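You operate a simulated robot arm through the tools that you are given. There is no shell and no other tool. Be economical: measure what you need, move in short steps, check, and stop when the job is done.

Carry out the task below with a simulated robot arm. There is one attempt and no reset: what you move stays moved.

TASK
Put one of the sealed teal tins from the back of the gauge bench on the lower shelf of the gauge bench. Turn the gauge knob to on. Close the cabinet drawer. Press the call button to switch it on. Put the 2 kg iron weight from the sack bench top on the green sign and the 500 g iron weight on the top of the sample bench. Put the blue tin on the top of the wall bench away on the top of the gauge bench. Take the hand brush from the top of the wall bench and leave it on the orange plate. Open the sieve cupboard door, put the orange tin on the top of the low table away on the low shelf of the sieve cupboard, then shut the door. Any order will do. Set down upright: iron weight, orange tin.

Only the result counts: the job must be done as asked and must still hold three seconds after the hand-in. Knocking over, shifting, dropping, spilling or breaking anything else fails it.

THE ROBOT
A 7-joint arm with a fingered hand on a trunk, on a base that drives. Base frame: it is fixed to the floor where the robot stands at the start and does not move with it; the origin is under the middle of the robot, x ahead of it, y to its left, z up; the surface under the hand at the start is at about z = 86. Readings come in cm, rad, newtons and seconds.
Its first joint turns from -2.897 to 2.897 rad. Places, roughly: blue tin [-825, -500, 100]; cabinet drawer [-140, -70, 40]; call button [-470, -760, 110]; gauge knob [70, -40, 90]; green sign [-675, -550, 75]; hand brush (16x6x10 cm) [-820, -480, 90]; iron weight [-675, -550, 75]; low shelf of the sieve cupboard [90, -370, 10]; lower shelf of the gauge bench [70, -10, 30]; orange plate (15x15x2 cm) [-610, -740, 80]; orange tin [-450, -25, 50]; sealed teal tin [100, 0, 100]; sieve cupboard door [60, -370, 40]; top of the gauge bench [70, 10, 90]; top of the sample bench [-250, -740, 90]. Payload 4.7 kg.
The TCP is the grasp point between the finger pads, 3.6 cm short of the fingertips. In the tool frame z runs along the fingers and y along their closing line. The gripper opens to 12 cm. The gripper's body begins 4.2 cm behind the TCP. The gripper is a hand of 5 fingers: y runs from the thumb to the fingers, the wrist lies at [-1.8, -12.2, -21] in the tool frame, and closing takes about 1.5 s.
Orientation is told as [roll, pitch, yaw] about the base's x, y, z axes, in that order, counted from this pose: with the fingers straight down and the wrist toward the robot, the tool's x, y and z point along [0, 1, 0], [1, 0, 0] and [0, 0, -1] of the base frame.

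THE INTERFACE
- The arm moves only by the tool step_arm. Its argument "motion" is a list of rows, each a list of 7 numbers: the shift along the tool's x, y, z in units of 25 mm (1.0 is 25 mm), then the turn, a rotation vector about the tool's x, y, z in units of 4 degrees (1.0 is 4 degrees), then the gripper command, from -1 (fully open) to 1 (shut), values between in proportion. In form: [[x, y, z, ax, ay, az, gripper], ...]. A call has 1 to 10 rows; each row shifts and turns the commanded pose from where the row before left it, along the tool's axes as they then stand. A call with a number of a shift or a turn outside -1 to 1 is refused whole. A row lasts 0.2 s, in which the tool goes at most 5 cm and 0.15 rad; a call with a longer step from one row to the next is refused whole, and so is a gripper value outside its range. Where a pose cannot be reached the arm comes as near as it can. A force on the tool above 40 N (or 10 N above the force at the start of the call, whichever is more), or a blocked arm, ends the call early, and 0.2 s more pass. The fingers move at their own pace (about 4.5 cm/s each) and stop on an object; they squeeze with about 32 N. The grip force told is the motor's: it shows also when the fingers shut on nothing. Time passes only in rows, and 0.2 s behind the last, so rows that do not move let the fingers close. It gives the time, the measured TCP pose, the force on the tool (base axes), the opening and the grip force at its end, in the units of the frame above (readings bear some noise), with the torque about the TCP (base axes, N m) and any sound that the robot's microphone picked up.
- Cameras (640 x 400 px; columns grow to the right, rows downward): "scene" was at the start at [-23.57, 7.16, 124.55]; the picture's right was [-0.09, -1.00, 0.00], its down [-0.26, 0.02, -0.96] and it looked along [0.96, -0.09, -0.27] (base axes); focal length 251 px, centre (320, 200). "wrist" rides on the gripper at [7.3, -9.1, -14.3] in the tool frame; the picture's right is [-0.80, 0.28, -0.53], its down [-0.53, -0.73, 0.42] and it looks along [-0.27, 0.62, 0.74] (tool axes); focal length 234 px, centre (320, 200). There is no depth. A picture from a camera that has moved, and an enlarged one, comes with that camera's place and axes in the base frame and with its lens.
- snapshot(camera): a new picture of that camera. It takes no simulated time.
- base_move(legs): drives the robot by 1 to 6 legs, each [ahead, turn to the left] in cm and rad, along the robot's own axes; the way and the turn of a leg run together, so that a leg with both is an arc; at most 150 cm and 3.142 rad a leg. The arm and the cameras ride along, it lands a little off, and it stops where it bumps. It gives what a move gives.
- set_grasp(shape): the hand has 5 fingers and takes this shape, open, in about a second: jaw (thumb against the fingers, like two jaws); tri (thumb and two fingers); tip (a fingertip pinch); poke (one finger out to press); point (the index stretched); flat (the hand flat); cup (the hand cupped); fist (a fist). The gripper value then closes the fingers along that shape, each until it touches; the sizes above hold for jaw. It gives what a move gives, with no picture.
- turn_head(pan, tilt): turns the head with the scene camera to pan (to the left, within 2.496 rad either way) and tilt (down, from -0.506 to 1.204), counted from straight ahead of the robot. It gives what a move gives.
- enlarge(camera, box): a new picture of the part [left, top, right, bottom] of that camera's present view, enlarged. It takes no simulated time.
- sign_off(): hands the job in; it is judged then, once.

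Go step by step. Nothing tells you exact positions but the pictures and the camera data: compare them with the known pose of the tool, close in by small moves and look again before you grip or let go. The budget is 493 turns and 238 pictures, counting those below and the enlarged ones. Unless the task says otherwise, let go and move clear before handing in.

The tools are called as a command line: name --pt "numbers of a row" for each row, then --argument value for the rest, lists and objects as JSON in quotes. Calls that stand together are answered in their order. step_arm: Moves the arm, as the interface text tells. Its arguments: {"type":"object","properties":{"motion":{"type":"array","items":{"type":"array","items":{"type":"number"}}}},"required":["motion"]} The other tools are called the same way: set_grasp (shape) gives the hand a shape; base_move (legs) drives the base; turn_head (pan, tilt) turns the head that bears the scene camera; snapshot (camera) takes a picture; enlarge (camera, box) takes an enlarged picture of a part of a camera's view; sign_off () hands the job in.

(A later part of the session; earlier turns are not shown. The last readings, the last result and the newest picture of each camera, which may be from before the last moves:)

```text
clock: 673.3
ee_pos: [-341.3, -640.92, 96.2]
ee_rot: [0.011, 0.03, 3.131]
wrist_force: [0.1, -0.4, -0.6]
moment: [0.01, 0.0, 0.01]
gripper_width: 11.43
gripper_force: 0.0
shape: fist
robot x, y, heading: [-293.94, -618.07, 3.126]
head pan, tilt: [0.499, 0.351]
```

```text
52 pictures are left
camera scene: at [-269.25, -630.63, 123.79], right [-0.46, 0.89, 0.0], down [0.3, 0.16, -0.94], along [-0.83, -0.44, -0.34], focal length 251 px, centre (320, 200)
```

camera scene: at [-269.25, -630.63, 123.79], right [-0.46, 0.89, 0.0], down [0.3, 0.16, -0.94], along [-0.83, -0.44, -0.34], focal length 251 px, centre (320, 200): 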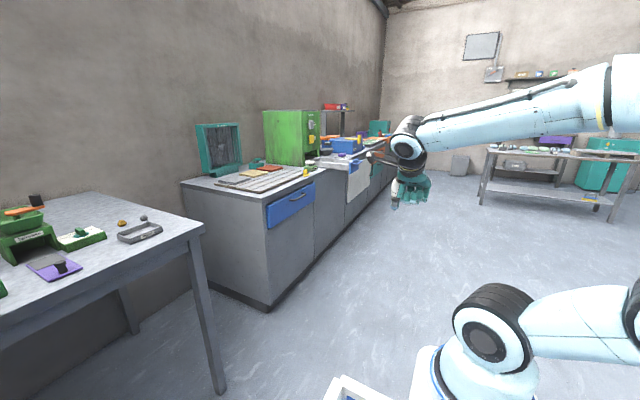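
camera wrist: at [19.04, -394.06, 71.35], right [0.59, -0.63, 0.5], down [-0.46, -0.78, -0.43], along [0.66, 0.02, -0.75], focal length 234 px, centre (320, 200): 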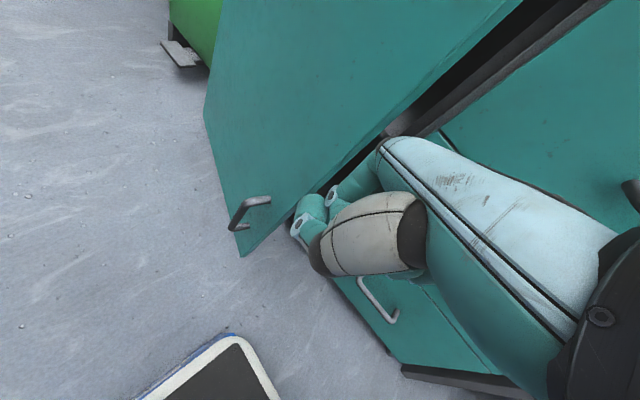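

enlarge --camera "scene" --box '[190, 90, 430, 210]'

enlarge --camera "scene" --box '[470, 120, 640, 220]'

```text
2.67 times, centred on (310, 150) of scene
camera zoom: at [-269.25, -630.63, 123.79], right [-0.46, 0.89, 0.0], down [0.3, 0.16, -0.94], along [-0.83, -0.44, -0.34], focal length 670 px, centre (347, 333)
```

zoom: 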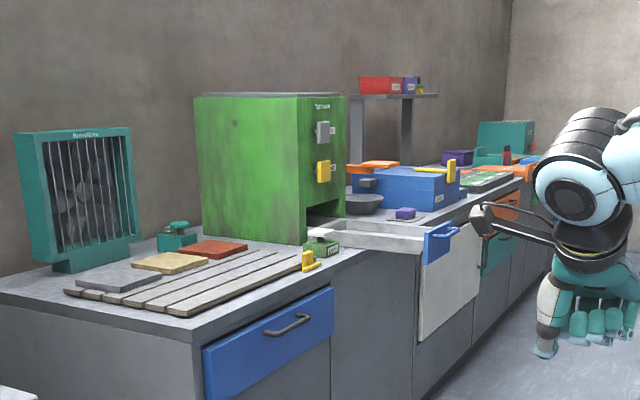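

```text
3.76 times, centred on (555, 170) of scene
camera zoom: at [-269.25, -630.63, 123.79], right [-0.46, 0.89, 0.0], down [0.3, 0.16, -0.94], along [-0.83, -0.44, -0.34], focal length 946 px, centre (-565, 313)
```

zoom: 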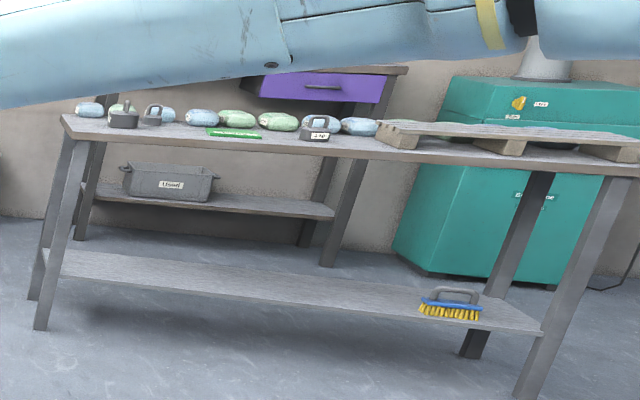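

The call button panel is on the green box (faces the room, about z 106). Drive there and face it.

base_move --legs '[[0, 0.2], [87, 0], [87, 0], [0, 1.386]]'

turn_head --pan -0.1 --tilt 0.3

snapshot --camera "scene"

snapshot --camera "wrist"

```text
clock: 686.3
ee_pos: [-440.58, -697.54, 96.09]
ee_rot: [0.009, 0.029, -1.564]
wrist_force: [-0.8, -0.4, 0.0]
moment: [-0.03, 0.01, 0.0]
gripper_width: 11.4
gripper_force: 0.0
shape: fist
robot x, y, heading: [-464.46, -650.74, -1.571]
head pan, tilt: [0.499, 0.351]
```

```text
clock: 687.3
ee_pos: [-440.62, -697.52, 96.14]
ee_rot: [0.012, 0.029, -1.563]
wrist_force: [0.0, -0.2, -0.4]
moment: [0.0, -0.01, 0.0]
gripper_width: 11.44
gripper_force: 0.1
shape: fist
robot x, y, heading: [-464.8, -650.58, -1.57]
head pan, tilt: [-0.099, 0.3]
```

```text
49 pictures are left
camera scene: at [-457.43, -626.79, 124.26], right [-1.0, 0.1, 0.0], down [0.03, 0.29, -0.96], along [-0.09, -0.95, -0.3], focal length 251 px, centre (320, 200)
```

scene: 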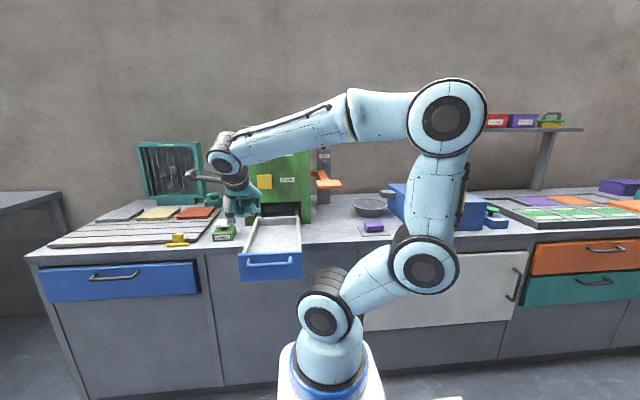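

```text
48 pictures are left
camera wrist: at [-433.62, -688.66, 110.72], right [-0.81, -0.3, 0.51], down [-0.53, 0.74, -0.41], along [-0.25, -0.6, -0.76], focal length 234 px, centre (320, 200)
```

wrist: 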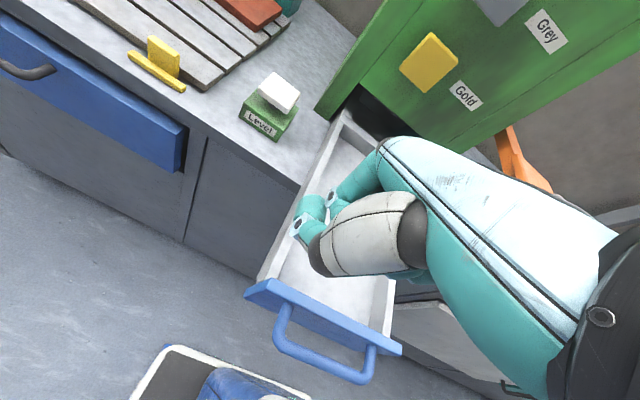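

enlarge --camera "scene" --box '[200, 130, 420, 250]'

```text
2.91 times, centred on (310, 190) of scene
camera zoom: at [-457.43, -626.79, 124.26], right [-1.0, 0.1, 0.0], down [0.03, 0.29, -0.96], along [-0.09, -0.95, -0.3], focal length 731 px, centre (349, 229)
```

zoom: 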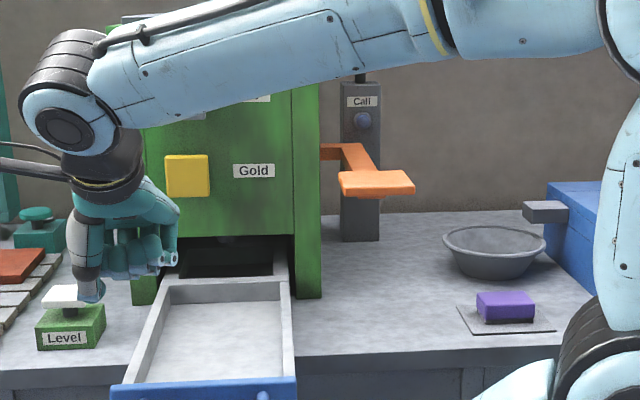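

The Call button (on the grey post) is at about (−471, −750, 105), with an orange lever just below it. I'll use the poke shape with the finger tilted down-forward.

step_arm --pt "-0.6 0 -1 0 0 0 0" --pt "-0.6 0 -1 0 0 0 0" --pt "-0.9 0 -1 0 0 0 0" --pt "-0.9 0 -1 0 0 0 0" --pt "-0.9 0 -1 0 0 0 0" --pt "-0.9 0 -1 0 0 0 0" --pt "-0.9 0 -1 0 0 0 0" --pt "-0.9 0 -1 0 0 0 0" --pt "-0.9 0 -1 0 0 0 0" --pt "-0.9 0 -0.6 0 0 0 0"

step_arm --pt "-1 0.5 0 0 0 0 0" --pt "-1 0.5 0 0 0 0 0" --pt "-1 0.5 0 0 0 0 0" --pt "-1 0.5 0 0 0 0 0" --pt "0 0.3 0 -1 0 0 0" --pt "0 0.3 0 -1 0 0 0" --pt "0 0.2 0.2 -1 0 0 0" --pt "0 0.2 0.2 -1 0 0 0" --pt "0 0.2 0.2 -1 0 0 0" --pt "0 0.2 0.2 -1 0 0 0"

set_grasp --shape "poke"

step_arm --pt "0 0 0 -1 0 0 0" --pt "0 0 0 -1 0 0 0" --pt "0 0 0 -1 0 0 0" --pt "0 0 0 -1 0 0 0" --pt "0 0 0 -1 0 0 0" --pt "0 0 0 -1 0 0 0"

snapshot --camera "wrist"

```text
clock: 689.5
ee_pos: [-461.86, -698.26, 120.04]
ee_rot: [0.009, 0.025, -1.565]
wrist_force: [-0.2, -0.5, -0.1]
moment: [-0.02, -0.01, 0.01]
gripper_width: 11.41
gripper_force: 0.0
shape: fist
robot x, y, heading: [-464.69, -650.19, -1.57]
head pan, tilt: [-0.099, 0.3]
```

```text
clock: 691.7
ee_pos: [-471.84, -707.14, 118.14]
ee_rot: [0.01, -0.393, -1.57]
wrist_force: [-0.1, 0.2, -0.2]
moment: [-0.01, 0.02, 0.0]
gripper_width: 11.45
gripper_force: 0.0
shape: fist
robot x, y, heading: [-464.81, -650.67, -1.574]
head pan, tilt: [-0.099, 0.3]
```

```text
clock: 692.6
ee_pos: [-471.7, -707.24, 118.16]
ee_rot: [0.013, -0.389, -1.567]
wrist_force: [-0.9, 0.2, 0.0]
moment: [0.01, -0.03, 0.01]
gripper_width: 0.01
gripper_force: 0.2
shape: poke
robot x, y, heading: [-464.91, -650.51, -1.569]
head pan, tilt: [-0.099, 0.3]
```

```text
clock: 694.0
ee_pos: [-471.78, -707.36, 118.11]
ee_rot: [0.018, -0.813, -1.577]
wrist_force: [-0.2, 0.0, 0.6]
moment: [0.02, 0.01, -0.03]
gripper_width: 5.7
gripper_force: 0.1
shape: jaw
robot x, y, heading: [-464.38, -650.9, -1.568]
head pan, tilt: [-0.099, 0.3]
```

```text
46 pictures are left
camera wrist: at [-464.72, -690.45, 121.4], right [-0.81, 0.18, 0.56], down [-0.52, 0.19, -0.83], along [-0.26, -0.96, -0.06], focal length 234 px, centre (320, 200)
```

wrist: 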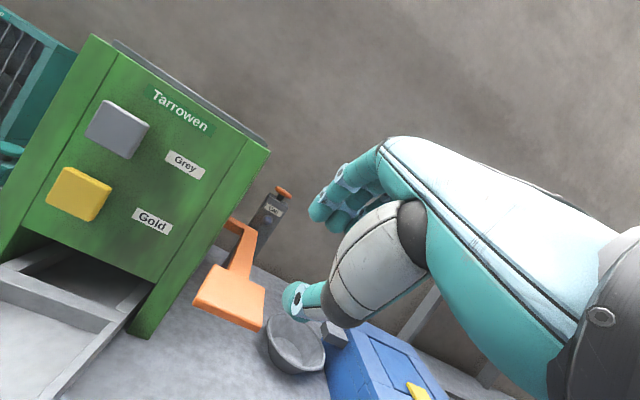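

set_grasp --shape "poke"

enlarge --camera "wrist" --box '[190, 160, 350, 320]'

```text
clock: 694.9
ee_pos: [-471.81, -707.22, 118.18]
ee_rot: [0.015, -0.81, -1.574]
wrist_force: [-0.7, -1.3, 0.3]
moment: [0.02, -0.02, -0.01]
gripper_width: 0.0
gripper_force: 0.0
shape: poke
robot x, y, heading: [-464.68, -650.28, -1.569]
head pan, tilt: [-0.099, 0.3]
```

```text
2.50 times, centred on (270, 240) of wrist
camera zoom: at [-464.72, -690.45, 121.41], right [-0.81, 0.18, 0.56], down [-0.52, 0.19, -0.83], along [-0.26, -0.96, -0.06], focal length 585 px, centre (445, 100)
```

zoom: 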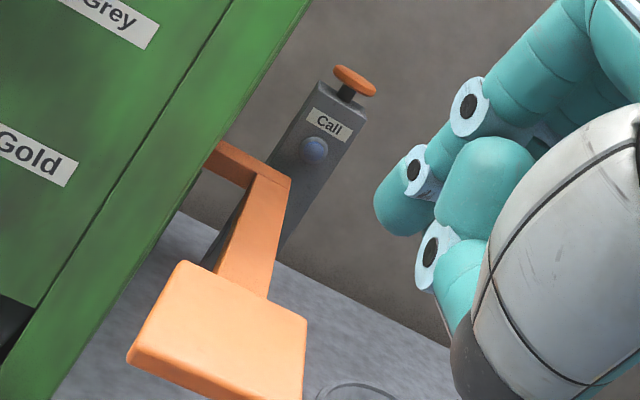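

The call button is the orange mushroom on top of the post (about (−473, −765), top z≈113); the blue dome is its lamp. I'll press it from above.

step_arm --pt "-0.4 0.724 -0.69 0 0 0 -1" --pt "-0.4 0.724 -0.69 0 0 0 -1" --pt "-0.4 0.724 -0.69 0 0 0 -1" --pt "-0.4 0.724 -0.69 0 0 0 -1" --pt "0 0.69 0.724 0 0 0 -1" --pt "0 0.69 0.724 0 0 0 -1" --pt "0 0.69 0.724 0 0 0 -1" --pt "0 0.69 0.724 0 0 0 -1" --pt "0 0.69 0.724 0 0 0 -1" --pt "0 0.69 0.724 0 0 0 -1"

step_arm --pt "0 0.69 0.724 0 0 0 -1" --pt "0 0.69 0.724 0 0 0 -1" --pt "0 0.69 0.724 0 0 0 -1" --pt "0 0.69 0.724 0 0 0 -1" --pt "0 0.69 0.724 0 0 0 -1" --pt "0 0.69 0.724 0 0 0 -1" --pt "0 0.69 0.724 0 0 0 -1" --pt "0 0.69 0.724 0 0 0 -1" --pt "0 0.69 0.724 0 0 0 -1"

snapshot --camera "wrist"

enlarge --camera "scene" --box '[260, 120, 400, 220]'

```text
clock: 697.1
ee_pos: [-475.86, -722.13, 128.29]
ee_rot: [0.015, -0.811, -1.577]
wrist_force: [0.3, 1.2, 0.3]
moment: [0.02, -0.01, -0.01]
gripper_width: 0.0
gripper_force: 0.1
shape: poke
robot x, y, heading: [-464.41, -650.73, -1.573]
head pan, tilt: [-0.099, 0.3]
```

```text
clock: 699.1
ee_pos: [-475.65, -744.69, 128.11]
ee_rot: [0.016, -0.81, -1.578]
wrist_force: [0.3, 0.3, 1.3]
moment: [0.03, 0.0, -0.01]
gripper_width: 0.0
gripper_force: 0.1
shape: poke
robot x, y, heading: [-464.5, -650.56, -1.569]
head pan, tilt: [-0.099, 0.3]
```

```text
44 pictures are left
camera wrist: at [-468.58, -727.9, 131.38], right [-0.81, 0.18, 0.56], down [-0.52, 0.19, -0.83], along [-0.26, -0.96, -0.06], focal length 234 px, centre (320, 200)
```

wrist: 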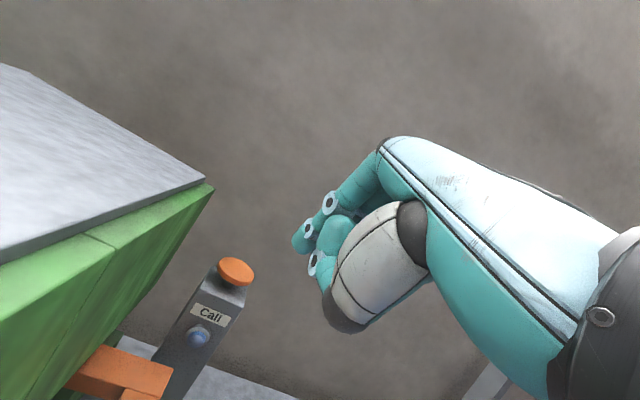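

```text
4.00 times, centred on (330, 170) of scene
camera zoom: at [-457.44, -626.77, 124.26], right [-0.99, 0.1, 0.0], down [0.03, 0.29, -0.96], along [-0.1, -0.95, -0.3], focal length 1005 px, centre (280, 320)
```

zoom: 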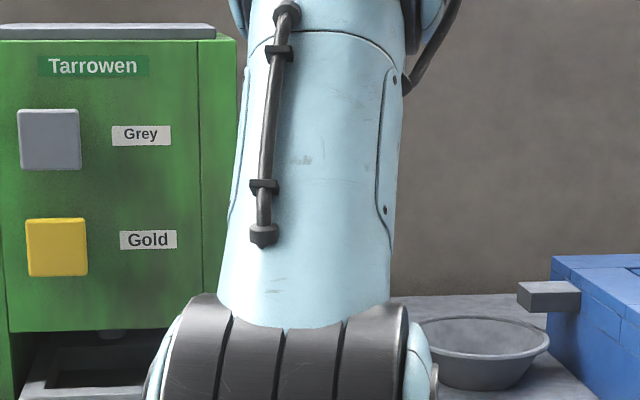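

step_arm --pt "0.05 0.66 0.695 0 0 0 -1" --pt "0.05 0.66 0.695 0 0 0 -1" --pt "0.05 0.66 0.695 0 0 0 -1" --pt "0.05 0.66 0.695 0 0 0 -1" --pt "0.05 0.66 0.695 0 0 0 -1" --pt "0.05 0.66 0.695 0 0 0 -1" --pt "0.05 0.66 0.695 0 0 0 -1"

step_arm --pt "0 -0.7 0.66 0 0 0 -1" --pt "0 -0.7 0.66 0 0 0 -1" --pt "0 -0.7 0.66 0 0 0 -1"

snapshot --camera "wrist"

```text
clock: 700.7
ee_pos: [-474.75, -761.64, 128.25]
ee_rot: [0.016, -0.812, -1.576]
wrist_force: [-0.3, 0.3, 0.3]
moment: [0.04, -0.03, 0.02]
gripper_width: 0.01
gripper_force: 0.1
shape: poke
robot x, y, heading: [-464.65, -650.59, -1.568]
head pan, tilt: [-0.099, 0.3]
```

```text
clock: 701.5
ee_pos: [-474.62, -761.5, 120.84]
ee_rot: [0.016, -0.811, -1.575]
wrist_force: [0.2, 1.4, 1.1]
moment: [0.03, 0.02, 0.05]
gripper_width: 0.0
gripper_force: 0.1
shape: poke
robot x, y, heading: [-464.94, -650.59, -1.572]
head pan, tilt: [-0.099, 0.3]
```

```text
42 pictures are left
camera wrist: at [-467.56, -744.71, 124.12], right [-0.81, 0.18, 0.56], down [-0.52, 0.19, -0.83], along [-0.26, -0.96, -0.06], focal length 234 px, centre (320, 200)
```

wrist: 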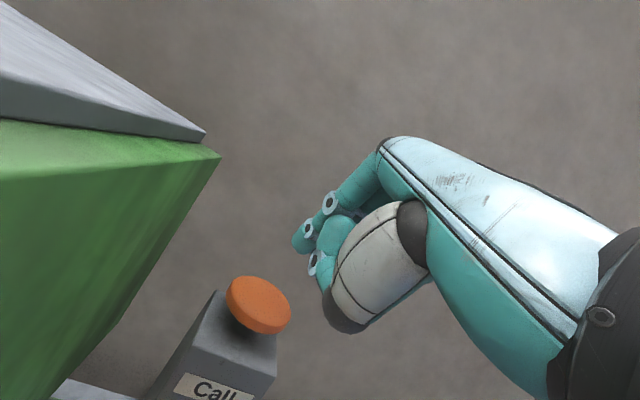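

Straight below is the button. Press down in small steps.

step_arm --pt "0 -0.56 0.53 0 0 0 -1" --pt "0 -0.56 0.53 0 0 0 -1" --pt "0 -0.28 0.26 0 0 0 -1"

step_arm --pt "0 -0.28 0.26 0 0 0 -1" --pt "0 -0.28 0.26 0 0 0 -1"

step_arm --pt "0 -0.28 0.26 0 0 0 -1" --pt "0 -0.28 0.26 0 0 0 -1"

snapshot --camera "wrist"

```text
clock: 702.3
ee_pos: [-474.7, -761.61, 116.15]
ee_rot: [0.015, -0.812, -1.575]
wrist_force: [0.5, -0.4, 1.4]
moment: [-0.04, 0.01, -0.01]
gripper_width: 0.0
gripper_force: 0.1
shape: poke
robot x, y, heading: [-464.66, -650.38, -1.57]
head pan, tilt: [-0.099, 0.3]
```

```text
clock: 702.9
ee_pos: [-474.67, -761.29, 114.49]
ee_rot: [0.015, -0.815, -1.576]
wrist_force: [-0.9, 2.4, 8.6]
moment: [-0.23, 0.11, -0.07]
gripper_width: 0.0
gripper_force: 0.0
shape: poke
robot x, y, heading: [-464.79, -650.45, -1.568]
head pan, tilt: [-0.099, 0.3]
heard: click
```

```text
clock: 703.4
ee_pos: [-474.7, -761.24, 114.27]
ee_rot: [0.012, -0.832, -1.577]
wrist_force: [0.9, -0.2, 12.1]
moment: [-0.33, 0.04, 0.02]
gripper_width: 0.01
gripper_force: 0.0
shape: poke
robot x, y, heading: [-464.7, -650.36, -1.574]
head pan, tilt: [-0.099, 0.3]
stopped in row 2: the force on the tool passed its limit at 44 N (the readings are from after the stop); the commanded pose is now the measured one
```

```text
41 pictures are left
camera wrist: at [-467.46, -744.33, 117.18], right [-0.81, 0.2, 0.55], down [-0.53, 0.18, -0.83], along [-0.26, -0.96, -0.04], focal length 234 px, centre (320, 200)
```

wrist: 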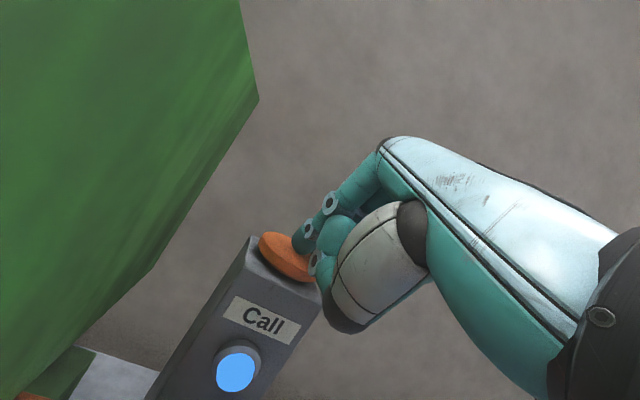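

Click heard and the lamp is lit. Lift straight off and pull back.

step_arm --pt "0 0.724 -0.69 0 0 0 -1" --pt "0 0.724 -0.69 0 0 0 -1" --pt "0 0.724 -0.69 0 0 0 -1" --pt "0 0.724 -0.69 0 0 0 -1" --pt "0 0.724 -0.69 0 0 0 -1" --pt "0 0.724 -0.69 0 0 0 -1" --pt "-0.1 -0.69 -0.724 0 0 0 -1" --pt "-0.1 -0.69 -0.724 0 0 0 -1" --pt "-0.1 -0.69 -0.724 0 0 0 -1" --pt "-0.1 -0.69 -0.724 0 0 0 -1"

step_arm --pt "0 -0.69 -0.724 0 0 0 -1" --pt "0 -0.69 -0.724 0 0 0 -1" --pt "0 -0.69 -0.724 0 0 0 -1" --pt "0 -0.69 -0.724 0 0 0 -1" --pt "0 -0.69 -0.724 0 0 0 -1" --pt "0 -0.69 -0.724 0 0 0 -1" --pt "0 -0.69 -0.724 0 0 0 -1" --pt "0 -0.69 -0.724 0 0 0 -1" --pt "0 -0.69 -0.724 0 0 0 -1" --pt "0 -0.69 -0.724 0 0 0 -1"

step_arm --pt "0 -0.5 0 1 0 0 -1" --pt "0 -0.5 0 1 0 0 -1" --pt "0 -0.5 0 1 0 0 -1" --pt "0 -0.5 0 1 0 0 -1" --pt "0 -0.4 0 1 0 0 -1" --pt "0 -0.4 0 1 0 0 -1" --pt "0 -0.4 0 1 0 0 -1" --pt "0 -0.4 0 1 0 0 -1" --pt "0 -0.4 0 1 0 0 -1" --pt "0 -0.3 0 1 0 0 -1"

step_arm --pt "0 -0.4 0 1 0 0 -1" --pt "0 -0.4 0 0.7 0 0 -1" --pt "0.5 0 0.3 0 0 0 -1" --pt "0.5 0 0.3 0 0 0 -1"

set_grasp --shape "jaw"

```text
clock: 705.6
ee_pos: [-475.93, -751.06, 128.59]
ee_rot: [0.015, -0.825, -1.578]
wrist_force: [-0.5, -1.0, -0.1]
moment: [0.0, -0.03, 0.01]
gripper_width: 0.0
gripper_force: 0.0
shape: poke
robot x, y, heading: [-464.32, -650.24, -1.575]
head pan, tilt: [-0.099, 0.3]
```

```text
clock: 707.8
ee_pos: [-475.91, -725.99, 128.21]
ee_rot: [0.014, -0.827, -1.577]
wrist_force: [-0.8, -0.5, -0.4]
moment: [-0.03, -0.03, 0.03]
gripper_width: 0.02
gripper_force: 0.1
shape: poke
robot x, y, heading: [-464.58, -650.62, -1.575]
head pan, tilt: [-0.099, 0.3]
```

```text
clock: 710.0
ee_pos: [-475.82, -717.07, 122.88]
ee_rot: [0.008, -0.13, -1.569]
wrist_force: [-0.7, 0.5, 0.1]
moment: [-0.01, 0.01, -0.02]
gripper_width: 0.0
gripper_force: 0.1
shape: poke
robot x, y, heading: [-464.77, -650.25, -1.576]
head pan, tilt: [-0.099, 0.3]
```

```text
clock: 711.0
ee_pos: [-473.36, -715.15, 121.15]
ee_rot: [0.009, -0.011, -1.569]
wrist_force: [-0.6, 0.0, -0.5]
moment: [-0.04, -0.03, 0.01]
gripper_width: 0.0
gripper_force: 0.1
shape: poke
robot x, y, heading: [-464.37, -650.7, -1.571]
head pan, tilt: [-0.099, 0.3]
```

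```text
clock: 711.9
ee_pos: [-473.38, -715.12, 121.12]
ee_rot: [0.009, -0.011, -1.566]
wrist_force: [-0.2, 0.6, 0.1]
moment: [-0.03, -0.01, -0.03]
gripper_width: 11.99
gripper_force: 0.1
shape: jaw
robot x, y, heading: [-464.49, -650.5, -1.573]
head pan, tilt: [-0.099, 0.3]
```

Next, the weights on the sack bench. Drive to face it.

base_move --legs '[[-15, 0], [0, -2.234], [121, 0], [0, 0.666]]'

turn_head --pan 0.1 --tilt 0.45

snapshot --camera "scene"

```text
clock: 726.1
ee_pos: [-623.38, -552.58, 121.23]
ee_rot: [0.008, -0.01, -3.134]
wrist_force: [0.0, -0.6, -0.3]
moment: [0.01, 0.01, 0.0]
gripper_width: 12.01
gripper_force: 0.0
shape: jaw
robot x, y, heading: [-558.83, -560.98, -3.136]
head pan, tilt: [-0.099, 0.3]
```

```text
clock: 726.9
ee_pos: [-623.41, -552.45, 121.12]
ee_rot: [0.009, -0.012, -3.134]
wrist_force: [-0.5, 0.0, 0.5]
moment: [0.01, 0.02, -0.02]
gripper_width: 11.99
gripper_force: 0.0
shape: jaw
robot x, y, heading: [-558.96, -561.09, -3.135]
head pan, tilt: [0.099, 0.45]
```

```text
40 pictures are left
camera scene: at [-534.76, -569.87, 122.87], right [-0.1, 0.99, 0.0], down [0.43, 0.04, -0.9], along [-0.9, -0.09, -0.43], focal length 251 px, centre (320, 200)
```

scene: 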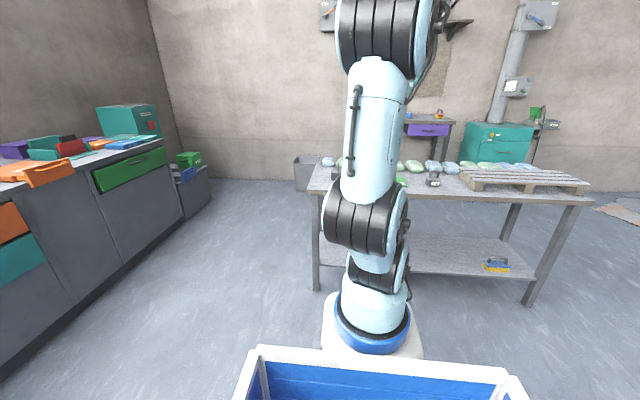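

base_move --legs '[[33, 0]]'

step_arm --pt "0.5 -0.8 0.6 0 0 0 -1" --pt "0.5 -0.8 0.6 0 0 0 -1" --pt "0.5 -0.8 0.6 0 0 0 -1" --pt "0.5 -0.8 0.6 0 0 0 -1" --pt "0.5 -0.8 0.6 0 0 0 -1" --pt "0.5 -0.8 0.6 0 0 0 -1"

snapshot --camera "wrist"

```text
clock: 729.0
ee_pos: [-656.62, -552.64, 121.18]
ee_rot: [0.009, -0.01, -3.135]
wrist_force: [0.1, 0.2, -0.6]
moment: [0.0, 0.0, 0.01]
gripper_width: 11.98
gripper_force: 0.0
shape: jaw
robot x, y, heading: [-592.09, -561.29, -3.139]
head pan, tilt: [0.099, 0.45]
```

```text
clock: 730.5
ee_pos: [-644.74, -560.11, 112.22]
ee_rot: [0.008, -0.011, -3.135]
wrist_force: [0.0, 0.4, 0.0]
moment: [0.02, -0.04, -0.02]
gripper_width: 12.0
gripper_force: 0.1
shape: jaw
robot x, y, heading: [-592.09, -560.72, -3.138]
head pan, tilt: [0.099, 0.45]
```

```text
39 pictures are left
camera wrist: at [-635.45, -567.14, 126.28], right [-0.28, 0.81, 0.52], down [0.72, 0.53, -0.44], along [-0.63, 0.26, -0.73], focal length 234 px, centre (320, 200)
```

wrist: 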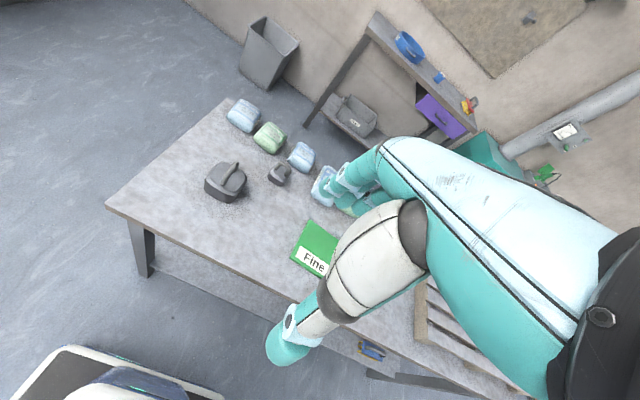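

enlarge --camera "wrist" --box '[190, 130, 350, 290]'

```text
2.50 times, centred on (270, 210) of wrist
camera zoom: at [-635.45, -567.14, 126.28], right [-0.28, 0.81, 0.52], down [0.72, 0.53, -0.44], along [-0.63, 0.26, -0.73], focal length 585 px, centre (445, 175)
```

zoom: 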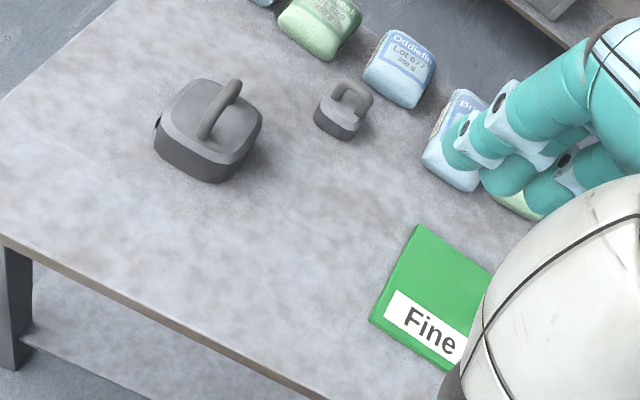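

enlarge --camera "scene" --box '[250, 140, 510, 240]'

```text
2.46 times, centred on (380, 190) of scene
camera zoom: at [-568.08, -570.02, 122.87], right [-0.1, 0.99, 0.0], down [0.43, 0.04, -0.9], along [-0.9, -0.09, -0.44], focal length 619 px, centre (172, 225)
```

zoom: 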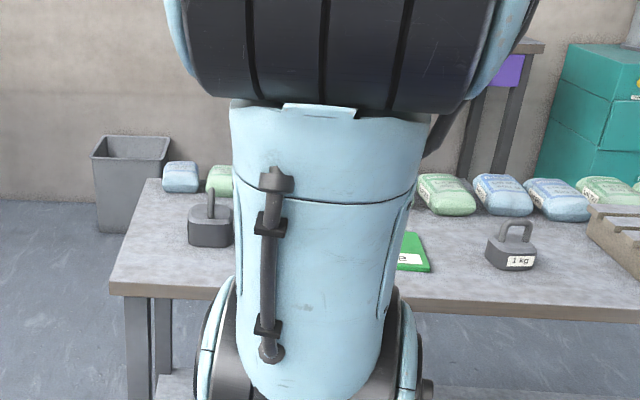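

The 2 kg weight is the big one at (−668.5, −573) (handle arch along x), the 500 g is at (−681, −562), the sign centre at (−667, −543). Rotate the hand to close along y and hover over the 2 kg handle.

step_arm --pt "0.3 0.4 0 0 0 -1 -1" --pt "0.3 0.4 0 0 0 -1 -1" --pt "0.3 0.4 0 0 0 -1 -1" --pt "0.3 0.4 0 0 0 -1 -1" --pt "0.2 0.4 0 0 0 -1 -1" --pt "0.2 0.4 0 0 0 -1 -1" --pt "0.2 0.4 0 0 0 -1 -1" --pt "0.2 0.4 0 0 0 -1 -1" --pt "0.1 0.4 0 0 0 -1 -1" --pt "0.1 0.4 0 0 0 -1 -1"

step_arm --pt "0 0 0 0 0 -1 -1" --pt "0 0 0 0 0 -1 -1" --pt "0 0 0 0 0 -1 -1" --pt "0 0 0 0 0 -1 -1" --pt "0 0 0 0 0 -1 -1" --pt "0 0 0 0 0 -1 -1" --pt "0 0 0 0 0 -1 -1" --pt "0 0 0 0 0 -1 -1" --pt "0 0 0 0 0 -1 -1" --pt "0 0 0 0 0 -1 -1"

step_arm --pt "0 0 0.6 0 0 -1 -1" --pt "0 0 0.6 0 0 -1 -1" --pt "0 0 0.6 0 0 -0.4 -1"

```text
clock: 732.6
ee_pos: [-652.59, -568.36, 112.3]
ee_rot: [0.0, -0.013, -2.436]
wrist_force: [0.9, 0.8, -1.0]
moment: [0.02, -0.01, -0.03]
gripper_width: 12.02
gripper_force: 0.2
shape: jaw
robot x, y, heading: [-592.36, -561.05, -3.143]
head pan, tilt: [0.099, 0.45]
```

```text
clock: 734.9
ee_pos: [-652.67, -568.48, 112.17]
ee_rot: [-0.01, -0.009, -1.737]
wrist_force: [0.3, -1.3, 0.4]
moment: [-0.01, 0.01, -0.01]
gripper_width: 12.01
gripper_force: 0.1
shape: jaw
robot x, y, heading: [-592.31, -561.09, -3.137]
head pan, tilt: [0.099, 0.45]
```

```text
clock: 735.6
ee_pos: [-652.72, -568.51, 107.73]
ee_rot: [-0.013, -0.009, -1.569]
wrist_force: [0.2, 0.6, 0.2]
moment: [0.04, 0.03, -0.04]
gripper_width: 12.0
gripper_force: 0.1
shape: jaw
robot x, y, heading: [-592.13, -561.33, -3.139]
head pan, tilt: [0.099, 0.45]
```

step_arm --pt "-0.9 0.26 0.7 0 0 0 -1" --pt "-0.9 0.26 0.7 0 0 0 -1" --pt "-0.9 0.26 0.7 0 0 0 -1" --pt "-0.9 0.26 0.7 0 0 0 -1" --pt "-0.9 0.26 0.7 0 0 0 -1" --pt "-0.9 0.26 0.7 0 0 0 -1" --pt "-0.9 0.26 0.7 0 0 0 -1"

snapshot --camera "wrist"

```text
clock: 737.2
ee_pos: [-668.66, -573.02, 95.84]
ee_rot: [-0.011, -0.009, -1.571]
wrist_force: [0.1, 0.1, 0.9]
moment: [0.02, -0.02, -0.02]
gripper_width: 11.97
gripper_force: 0.1
shape: jaw
robot x, y, heading: [-591.86, -561.08, -3.135]
head pan, tilt: [0.099, 0.45]
```

```text
36 pictures are left
camera wrist: at [-661.19, -563.77, 109.93], right [-0.8, -0.27, 0.54], down [-0.54, 0.73, -0.42], along [-0.28, -0.63, -0.73], focal length 234 px, centre (320, 200)
```

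wrist: 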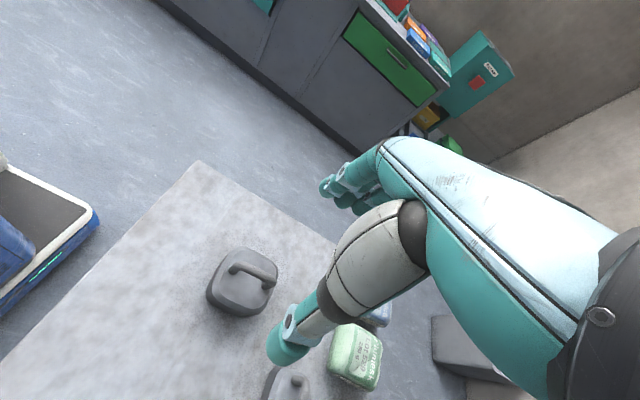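

step_arm --pt "0.25 0.05 0.9 0 0 0 -1" --pt "0.25 0 0.9 0 0 0 -1" --pt "0 0 0.9 0 0 0 -1" --pt "0 0 0.9 0 0 0 -1" --pt "0 0 0.9 0 0 0 -1" --pt "0 0 0.9 0 0 0 -1"

snapshot --camera "wrist"

```text
clock: 738.6
ee_pos: [-667.54, -573.34, 82.2]
ee_rot: [-0.012, -0.009, -1.572]
wrist_force: [0.6, -0.2, -0.5]
moment: [0.01, 0.02, -0.02]
gripper_width: 11.98
gripper_force: 0.0
shape: jaw
robot x, y, heading: [-591.77, -561.04, -3.136]
head pan, tilt: [0.099, 0.45]
```

```text
35 pictures are left
camera wrist: at [-660.07, -564.01, 96.22], right [-0.8, -0.27, 0.54], down [-0.54, 0.73, -0.42], along [-0.28, -0.63, -0.73], focal length 234 px, centre (320, 200)
```

wrist: 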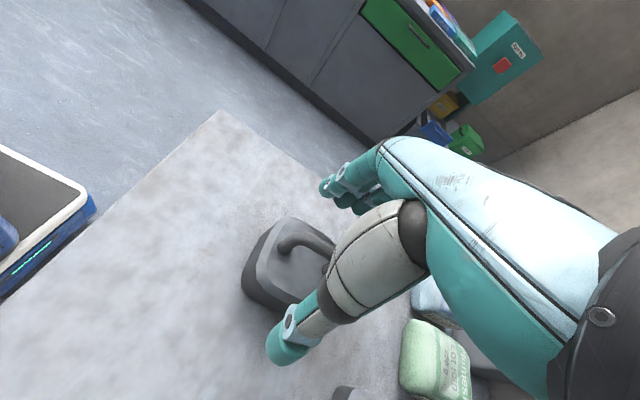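

step_arm --pt "0 0 0.4 0 0 0 -1" --pt "0 0 0 0 0 0 1" --pt "0 0 0 0 0 0 1" --pt "0 0 0 0 0 0 1" --pt "0 0 0 0 0 0 1" --pt "0 0 0 0 0 0 1" --pt "0 0 0 0 0 0 1" --pt "0 0 0 0 0 0 1" --pt "0 0 0 0 0 0 1"

step_arm --pt "0 0 -0.3 0 0 0 1" --pt "0 0 -0.5 0 0 0 1" --pt "0 0 -0.6 0 0 0 1" --pt "0 0 -0.6 0 0 0 1" --pt "0 0 -0.6 0 0 0 1"

```text
clock: 740.6
ee_pos: [-667.44, -573.22, 81.05]
ee_rot: [-0.01, -0.011, -1.57]
wrist_force: [-0.6, 1.7, 0.1]
moment: [-0.09, 0.03, 0.04]
gripper_width: 0.0
gripper_force: 31.6
shape: jaw
robot x, y, heading: [-591.9, -561.3, -3.137]
head pan, tilt: [0.099, 0.45]
```

```text
clock: 741.9
ee_pos: [-667.54, -573.35, 87.65]
ee_rot: [-0.012, -0.009, -1.57]
wrist_force: [-0.3, 1.5, -20.8]
moment: [-0.07, 0.0, -0.01]
gripper_width: 0.0
gripper_force: 31.8
shape: jaw
robot x, y, heading: [-592.16, -561.27, -3.134]
head pan, tilt: [0.099, 0.45]
```

Lifted (≈2 kg). Carry it along y to the sign.

step_arm --pt "0.1 -1 -0.2 0 0 0 1" --pt "0.1 -1 0 0 0 0 1" --pt "0 -1 0 0 0 0 1" --pt "0 -1 0 0 0 0 1" --pt "0 -1 0 0 0 0 1" --pt "0 -1 0 0 0 0 1" --pt "0 -1 0 0 0 0 1" --pt "0 -1 0 0 0 0 1" --pt "0 -1 0 0 0 0 1" --pt "0 -1 0 0 0 0 1"

snapshot --camera "wrist"

enlarge --camera "scene" --box '[310, 150, 470, 250]'

```text
clock: 744.0
ee_pos: [-666.93, -548.22, 88.04]
ee_rot: [-0.012, -0.009, -1.571]
wrist_force: [-0.6, 2.0, -18.2]
moment: [0.05, -0.03, 0.03]
gripper_width: 0.03
gripper_force: 31.5
shape: jaw
robot x, y, heading: [-592.16, -561.56, -3.137]
head pan, tilt: [0.099, 0.45]
```

```text
34 pictures are left
camera wrist: at [-659.58, -538.87, 101.99], right [-0.8, -0.27, 0.54], down [-0.54, 0.73, -0.43], along [-0.27, -0.63, -0.73], focal length 234 px, centre (320, 200)
```

wrist: 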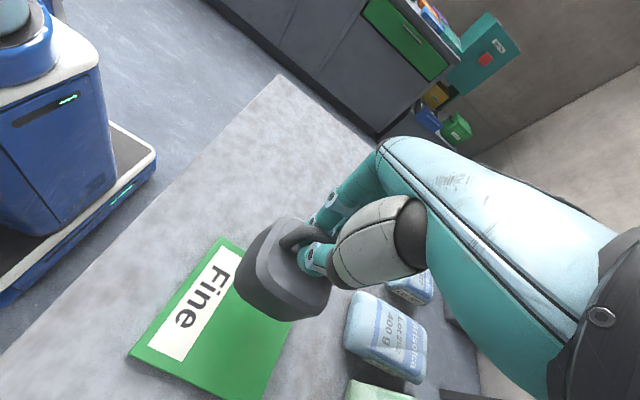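

```text
4.00 times, centred on (390, 200) of scene
camera zoom: at [-568.11, -570.0, 122.88], right [-0.1, 0.99, 0.0], down [0.43, 0.04, -0.9], along [-0.9, -0.09, -0.44], focal length 1005 px, centre (40, 200)
```

zoom: 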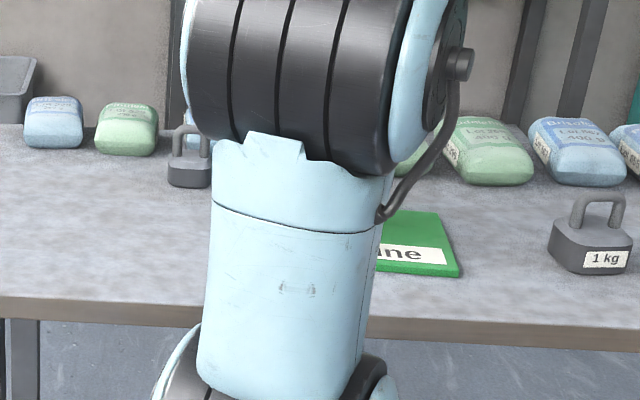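

step_arm --pt "0.32 -0.88 0 0 0 0 1" --pt "0.32 -0.88 0 0 0 0 1" --pt "0 0 0.5 0 0 0 1" --pt "0 0 0.5 0 0 0 1" --pt "0 0 0.4 0 0 0 1"

step_arm --pt "0 0 0.25 0 0 0 1"

step_arm --pt "0 0 0.25 0 0 0 1"

step_arm --pt "0 0 0.25 0 0 0 1"

```text
clock: 745.2
ee_pos: [-665.5, -544.04, 84.39]
ee_rot: [-0.01, -0.008, -1.567]
wrist_force: [0.5, 0.8, -19.6]
moment: [0.0, 0.02, -0.03]
gripper_width: 0.01
gripper_force: 31.9
shape: jaw
robot x, y, heading: [-591.6, -561.29, -3.141]
head pan, tilt: [0.099, 0.45]
```

```text
clock: 745.6
ee_pos: [-665.32, -543.89, 83.78]
ee_rot: [-0.01, -0.009, -1.571]
wrist_force: [1.1, -0.2, -18.4]
moment: [-0.02, 0.01, -0.01]
gripper_width: 0.0
gripper_force: 31.9
shape: jaw
robot x, y, heading: [-592.08, -560.89, -3.138]
head pan, tilt: [0.099, 0.45]
```

```text
clock: 746.0
ee_pos: [-665.58, -543.92, 83.13]
ee_rot: [-0.01, -0.009, -1.57]
wrist_force: [0.3, 0.5, -19.1]
moment: [0.02, 0.0, -0.03]
gripper_width: 0.0
gripper_force: 32.3
shape: jaw
robot x, y, heading: [-591.97, -560.99, -3.141]
head pan, tilt: [0.099, 0.45]
```

```text
clock: 746.5
ee_pos: [-665.44, -543.83, 82.62]
ee_rot: [-0.012, -0.007, -1.573]
wrist_force: [2.2, 2.2, -12.0]
moment: [-0.09, 0.06, 0.01]
gripper_width: 0.0
gripper_force: 32.1
shape: jaw
robot x, y, heading: [-592.04, -560.95, -3.14]
head pan, tilt: [0.099, 0.45]
```

Touching down (load shrinking). Lower a little more, then open and lift.

step_arm --pt "0 0 0.15 0 0 0 1"

step_arm --pt "0 0 0.1 0 0 0 1" --pt "0 0 0 0 0 0 0.5" --pt "0 0 0 0 0 0 -1" --pt "0 0 0 0 0 0 -1" --pt "0 0 0 0 0 0 -1" --pt "0 0 0 0 0 0 -1" --pt "0 0 0 0 0 0 -1" --pt "0 0 0 0 0 0 -1"

step_arm --pt "0 0 -0.6 0 0 0 -1" --pt "0 0 -0.8 0 0 0 -1" --pt "0 0 -1 0 0 0 -1" --pt "0 0 -1 0 0 0 -1" --pt "0 0 -1 0 0 0 -1" --pt "0 0 -1 0 0 0 -1"

snapshot --camera "wrist"

```text
clock: 746.9
ee_pos: [-665.35, -543.88, 82.25]
ee_rot: [-0.011, -0.01, -1.573]
wrist_force: [4.4, 0.7, -3.5]
moment: [-0.09, 0.16, 0.03]
gripper_width: 0.0
gripper_force: 32.2
shape: jaw
robot x, y, heading: [-591.93, -561.03, -3.139]
head pan, tilt: [0.099, 0.45]
```

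```text
clock: 748.6
ee_pos: [-665.38, -543.93, 81.98]
ee_rot: [-0.01, -0.009, -1.57]
wrist_force: [0.7, 0.2, -0.1]
moment: [0.02, 0.01, -0.03]
gripper_width: 11.96
gripper_force: 0.1
shape: jaw
robot x, y, heading: [-591.93, -561.08, -3.138]
head pan, tilt: [0.099, 0.45]
```

```text
clock: 750.0
ee_pos: [-665.09, -543.87, 95.49]
ee_rot: [-0.011, -0.008, -1.571]
wrist_force: [-0.7, 0.1, -0.5]
moment: [0.02, -0.04, 0.04]
gripper_width: 11.93
gripper_force: 0.1
shape: jaw
robot x, y, heading: [-592.23, -561.0, -3.137]
head pan, tilt: [0.099, 0.45]
```

```text
32 pictures are left
camera wrist: at [-657.82, -534.5, 109.52], right [-0.8, -0.27, 0.54], down [-0.54, 0.73, -0.43], along [-0.27, -0.63, -0.73], focal length 234 px, centre (320, 200)
```

wrist: 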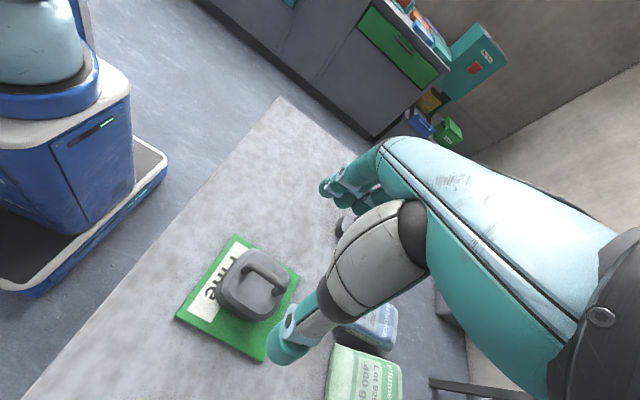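

The 2 kg weight stands on the sign. Now the 500 g weight: rotate back to radial and use a narrow opening because of the bags behind.

step_arm --pt "0 0 0 0 0 1 -0.2" --pt "0 0 0 0 0 1 -0.2" --pt "0 0 0 0 0 1 -0.2" --pt "0 0 0 0 0 1 -0.2" --pt "0 0 0 0 0 1 -0.2" --pt "0 0 0 0 0 1 -0.2" --pt "0 0 0 0 0 1 -0.2" --pt "0 0 0 0 0 1 -0.2" --pt "0 0 0 0 0 1 -0.2" --pt "0 0 0 0 0 1 -0.2"

step_arm --pt "0 0 0 0 0 1 -0.2" --pt "0 0 0 0 0 1 -0.2" --pt "0 0 0 0 0 1 -0.2" --pt "0 0 0 0 0 1 -0.2" --pt "0 0 0 0 0 1 -0.2" --pt "0 0 0 0 0 1 -0.2" --pt "0 0 0 0 0 1 -0.2" --pt "0 0 0 0 0 1 -0.2" --pt "0 0 0 0 0 1 -0.2" --pt "0 0 0 0 0 1 -0.2"

step_arm --pt "0 0 0 0 0 1 -0.2" --pt "0 0 0 0 0 1 -0.2" --pt "0 0 0 0 0 0.4 -0.2" --pt "0.95 0.7 0 0 0 0 -0.2" --pt "0.95 0.7 0 0 0 0 -0.2" --pt "0.95 0.7 0 0 0 0 -0.2" --pt "0.95 0.7 0 0 0 0 -0.2" --pt "0.95 0.7 0 0 0 0 -0.2" --pt "0.95 0.7 0 0 0 0 -0.2" --pt "0.95 0.7 0 0 0 0 -0.2"

step_arm --pt "0.5 0.4 0 0 0 0 -0.2" --pt "0.4 0.4 0 0 0 0 -0.2"

snapshot --camera "wrist"

```text
clock: 752.2
ee_pos: [-665.18, -543.87, 95.47]
ee_rot: [-0.003, -0.014, -2.272]
wrist_force: [0.3, -0.2, 0.1]
moment: [-0.01, -0.03, -0.03]
gripper_width: 7.24
gripper_force: 0.1
shape: jaw
robot x, y, heading: [-591.79, -561.26, -3.137]
head pan, tilt: [0.099, 0.45]
```

```text
clock: 754.5
ee_pos: [-665.3, -543.77, 95.41]
ee_rot: [0.006, -0.012, -2.97]
wrist_force: [0.2, -0.4, 0.4]
moment: [-0.02, 0.04, 0.0]
gripper_width: 7.26
gripper_force: 0.0
shape: jaw
robot x, y, heading: [-592.13, -561.07, -3.139]
head pan, tilt: [0.099, 0.45]
```

```text
clock: 756.6
ee_pos: [-677.42, -560.69, 95.62]
ee_rot: [0.008, -0.011, -3.138]
wrist_force: [0.0, 0.2, 0.0]
moment: [0.06, 0.0, -0.01]
gripper_width: 7.24
gripper_force: 0.1
shape: jaw
robot x, y, heading: [-591.82, -560.77, -3.144]
head pan, tilt: [0.099, 0.45]
```

```text
clock: 757.2
ee_pos: [-679.44, -562.92, 95.66]
ee_rot: [0.009, -0.011, -3.135]
wrist_force: [-0.7, -0.1, 0.4]
moment: [0.0, 0.05, 0.01]
gripper_width: 7.24
gripper_force: 0.0
shape: jaw
robot x, y, heading: [-592.04, -561.04, -3.138]
head pan, tilt: [0.099, 0.45]
```

```text
31 pictures are left
camera wrist: at [-670.04, -569.86, 109.97], right [-0.28, 0.81, 0.52], down [0.72, 0.53, -0.44], along [-0.63, 0.26, -0.73], focal length 234 px, centre (320, 200)
```

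wrist: 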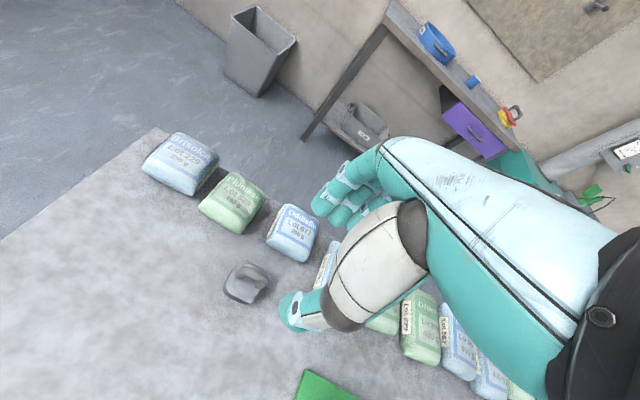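

step_arm --pt "0.05 0.15 0.95 0 0 0 -0.2" --pt "0.05 0.15 0.95 0 0 0 -0.2" --pt "0 0 0.95 0 0 0 -0.2" --pt "0 0 0.95 0 0 0 -0.2" --pt "0 0 0.95 0 0 0 -0.2" --pt "0 0 0.95 0 0 0 -0.2" --pt "0 0 0.95 0 0 0 -0.2"

snapshot --camera "wrist"

```text
clock: 758.9
ee_pos: [-680.29, -563.24, 79.05]
ee_rot: [0.009, -0.011, -3.137]
wrist_force: [0.0, -0.1, -0.1]
moment: [0.02, 0.03, 0.0]
gripper_width: 7.25
gripper_force: 0.2
shape: jaw
robot x, y, heading: [-591.82, -560.9, -3.141]
head pan, tilt: [0.099, 0.45]
```

```text
30 pictures are left
camera wrist: at [-670.97, -570.25, 93.33], right [-0.28, 0.81, 0.52], down [0.72, 0.53, -0.44], along [-0.63, 0.26, -0.73], focal length 234 px, centre (320, 200)
```

wrist: 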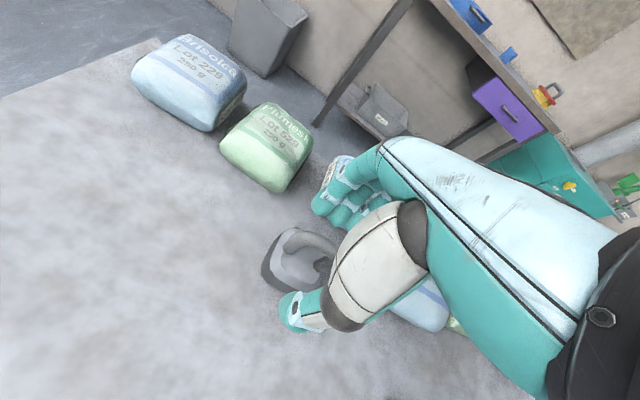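

step_arm --pt "0 0 0.35 0 0 0 -0.2" --pt "0 0 0 0 0 0 1" --pt "0 0 0 0 0 0 1" --pt "0 0 0 0 0 0 1" --pt "0 0 0 0 0 0 1" --pt "0 0 0 0 0 0 1" --pt "0 0 0 0 0 0 1" --pt "0 0 0 0 0 0 1"

step_arm --pt "0 0 -0.5 0 0 0 1" --pt "0 0 -0.8 0 0 0 1" --pt "0 0 -0.8 0 0 0 1" --pt "0 0 -0.8 0 0 0 1" --pt "0 0 -0.8 0 0 0 1" --pt "0 0 -0.8 0 0 0 1"

```text
clock: 760.6
ee_pos: [-680.58, -563.18, 78.84]
ee_rot: [0.009, -0.024, -3.137]
wrist_force: [0.1, -0.8, 6.6]
moment: [-0.03, 0.1, 0.01]
gripper_width: 1.12
gripper_force: 32.3
shape: jaw
robot x, y, heading: [-591.84, -560.95, -3.138]
head pan, tilt: [0.099, 0.45]
stopped in row 8: the force on the tool passed its limit at 42 N (the readings are from after the stop); the commanded pose is now the measured one
```

```text
clock: 762.0
ee_pos: [-680.27, -563.26, 89.91]
ee_rot: [0.01, -0.02, -3.135]
wrist_force: [0.6, 0.9, -4.8]
moment: [-0.02, 0.03, -0.01]
gripper_width: 1.1
gripper_force: 32.3
shape: jaw
robot x, y, heading: [-592.13, -560.92, -3.139]
head pan, tilt: [0.099, 0.45]
```

Lifted the 500 g weight. Tuck and drive to the sample bench.

step_arm --pt "0 -0.9 -0.7 0 0 0 1" --pt "0 -0.9 -0.7 0 0 0 1" --pt "0 -0.9 -0.7 0 0 0 1" --pt "0 -0.9 -0.7 0 0 0 1" --pt "0 -0.9 -0.7 0 0 0 1" --pt "0 -0.9 -0.7 0 0 0 1" --pt "0 -0.9 -0.7 0 0 0 1" --pt "0 -0.9 -0.7 0 0 0 1" --pt "0 -0.9 0 0 0 0 1" --pt "0 -0.9 0 0 0 0 1"

base_move --legs '[[-33, 0], [0, 2.905], [145, 0], [145, 0], [0, -1.34]]'

turn_head --pan 0 --tilt 0.45

snapshot --camera "scene"

```text
clock: 764.2
ee_pos: [-657.61, -562.97, 103.54]
ee_rot: [0.008, -0.02, -3.136]
wrist_force: [-0.3, 0.9, -4.8]
moment: [-0.04, 0.0, 0.0]
gripper_width: 1.07
gripper_force: 32.1
shape: jaw
robot x, y, heading: [-592.19, -561.36, -3.137]
head pan, tilt: [0.099, 0.45]
```

```text
clock: 790.1
ee_pos: [-273.33, -699.87, 103.57]
ee_rot: [0.008, -0.021, -1.573]
wrist_force: [0.6, 0.1, -4.3]
moment: [0.02, -0.05, 0.02]
gripper_width: 1.07
gripper_force: 32.1
shape: jaw
robot x, y, heading: [-274.26, -634.53, -1.58]
head pan, tilt: [0.099, 0.45]
```

```text
clock: 790.8
ee_pos: [-273.28, -699.74, 103.47]
ee_rot: [0.009, -0.021, -1.575]
wrist_force: [-0.1, -0.6, -5.3]
moment: [0.0, -0.02, 0.0]
gripper_width: 1.06
gripper_force: 32.1
shape: jaw
robot x, y, heading: [-274.71, -634.53, -1.575]
head pan, tilt: [0.0, 0.45]
```

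```text
29 pictures are left
camera scene: at [-266.23, -610.55, 122.87], right [-1.0, 0.01, 0.0], down [0.0, 0.44, -0.9], along [-0.01, -0.9, -0.44], focal length 251 px, centre (320, 200)
```

scene: 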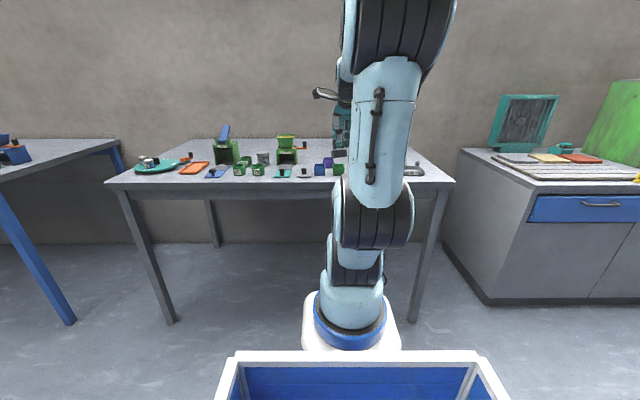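

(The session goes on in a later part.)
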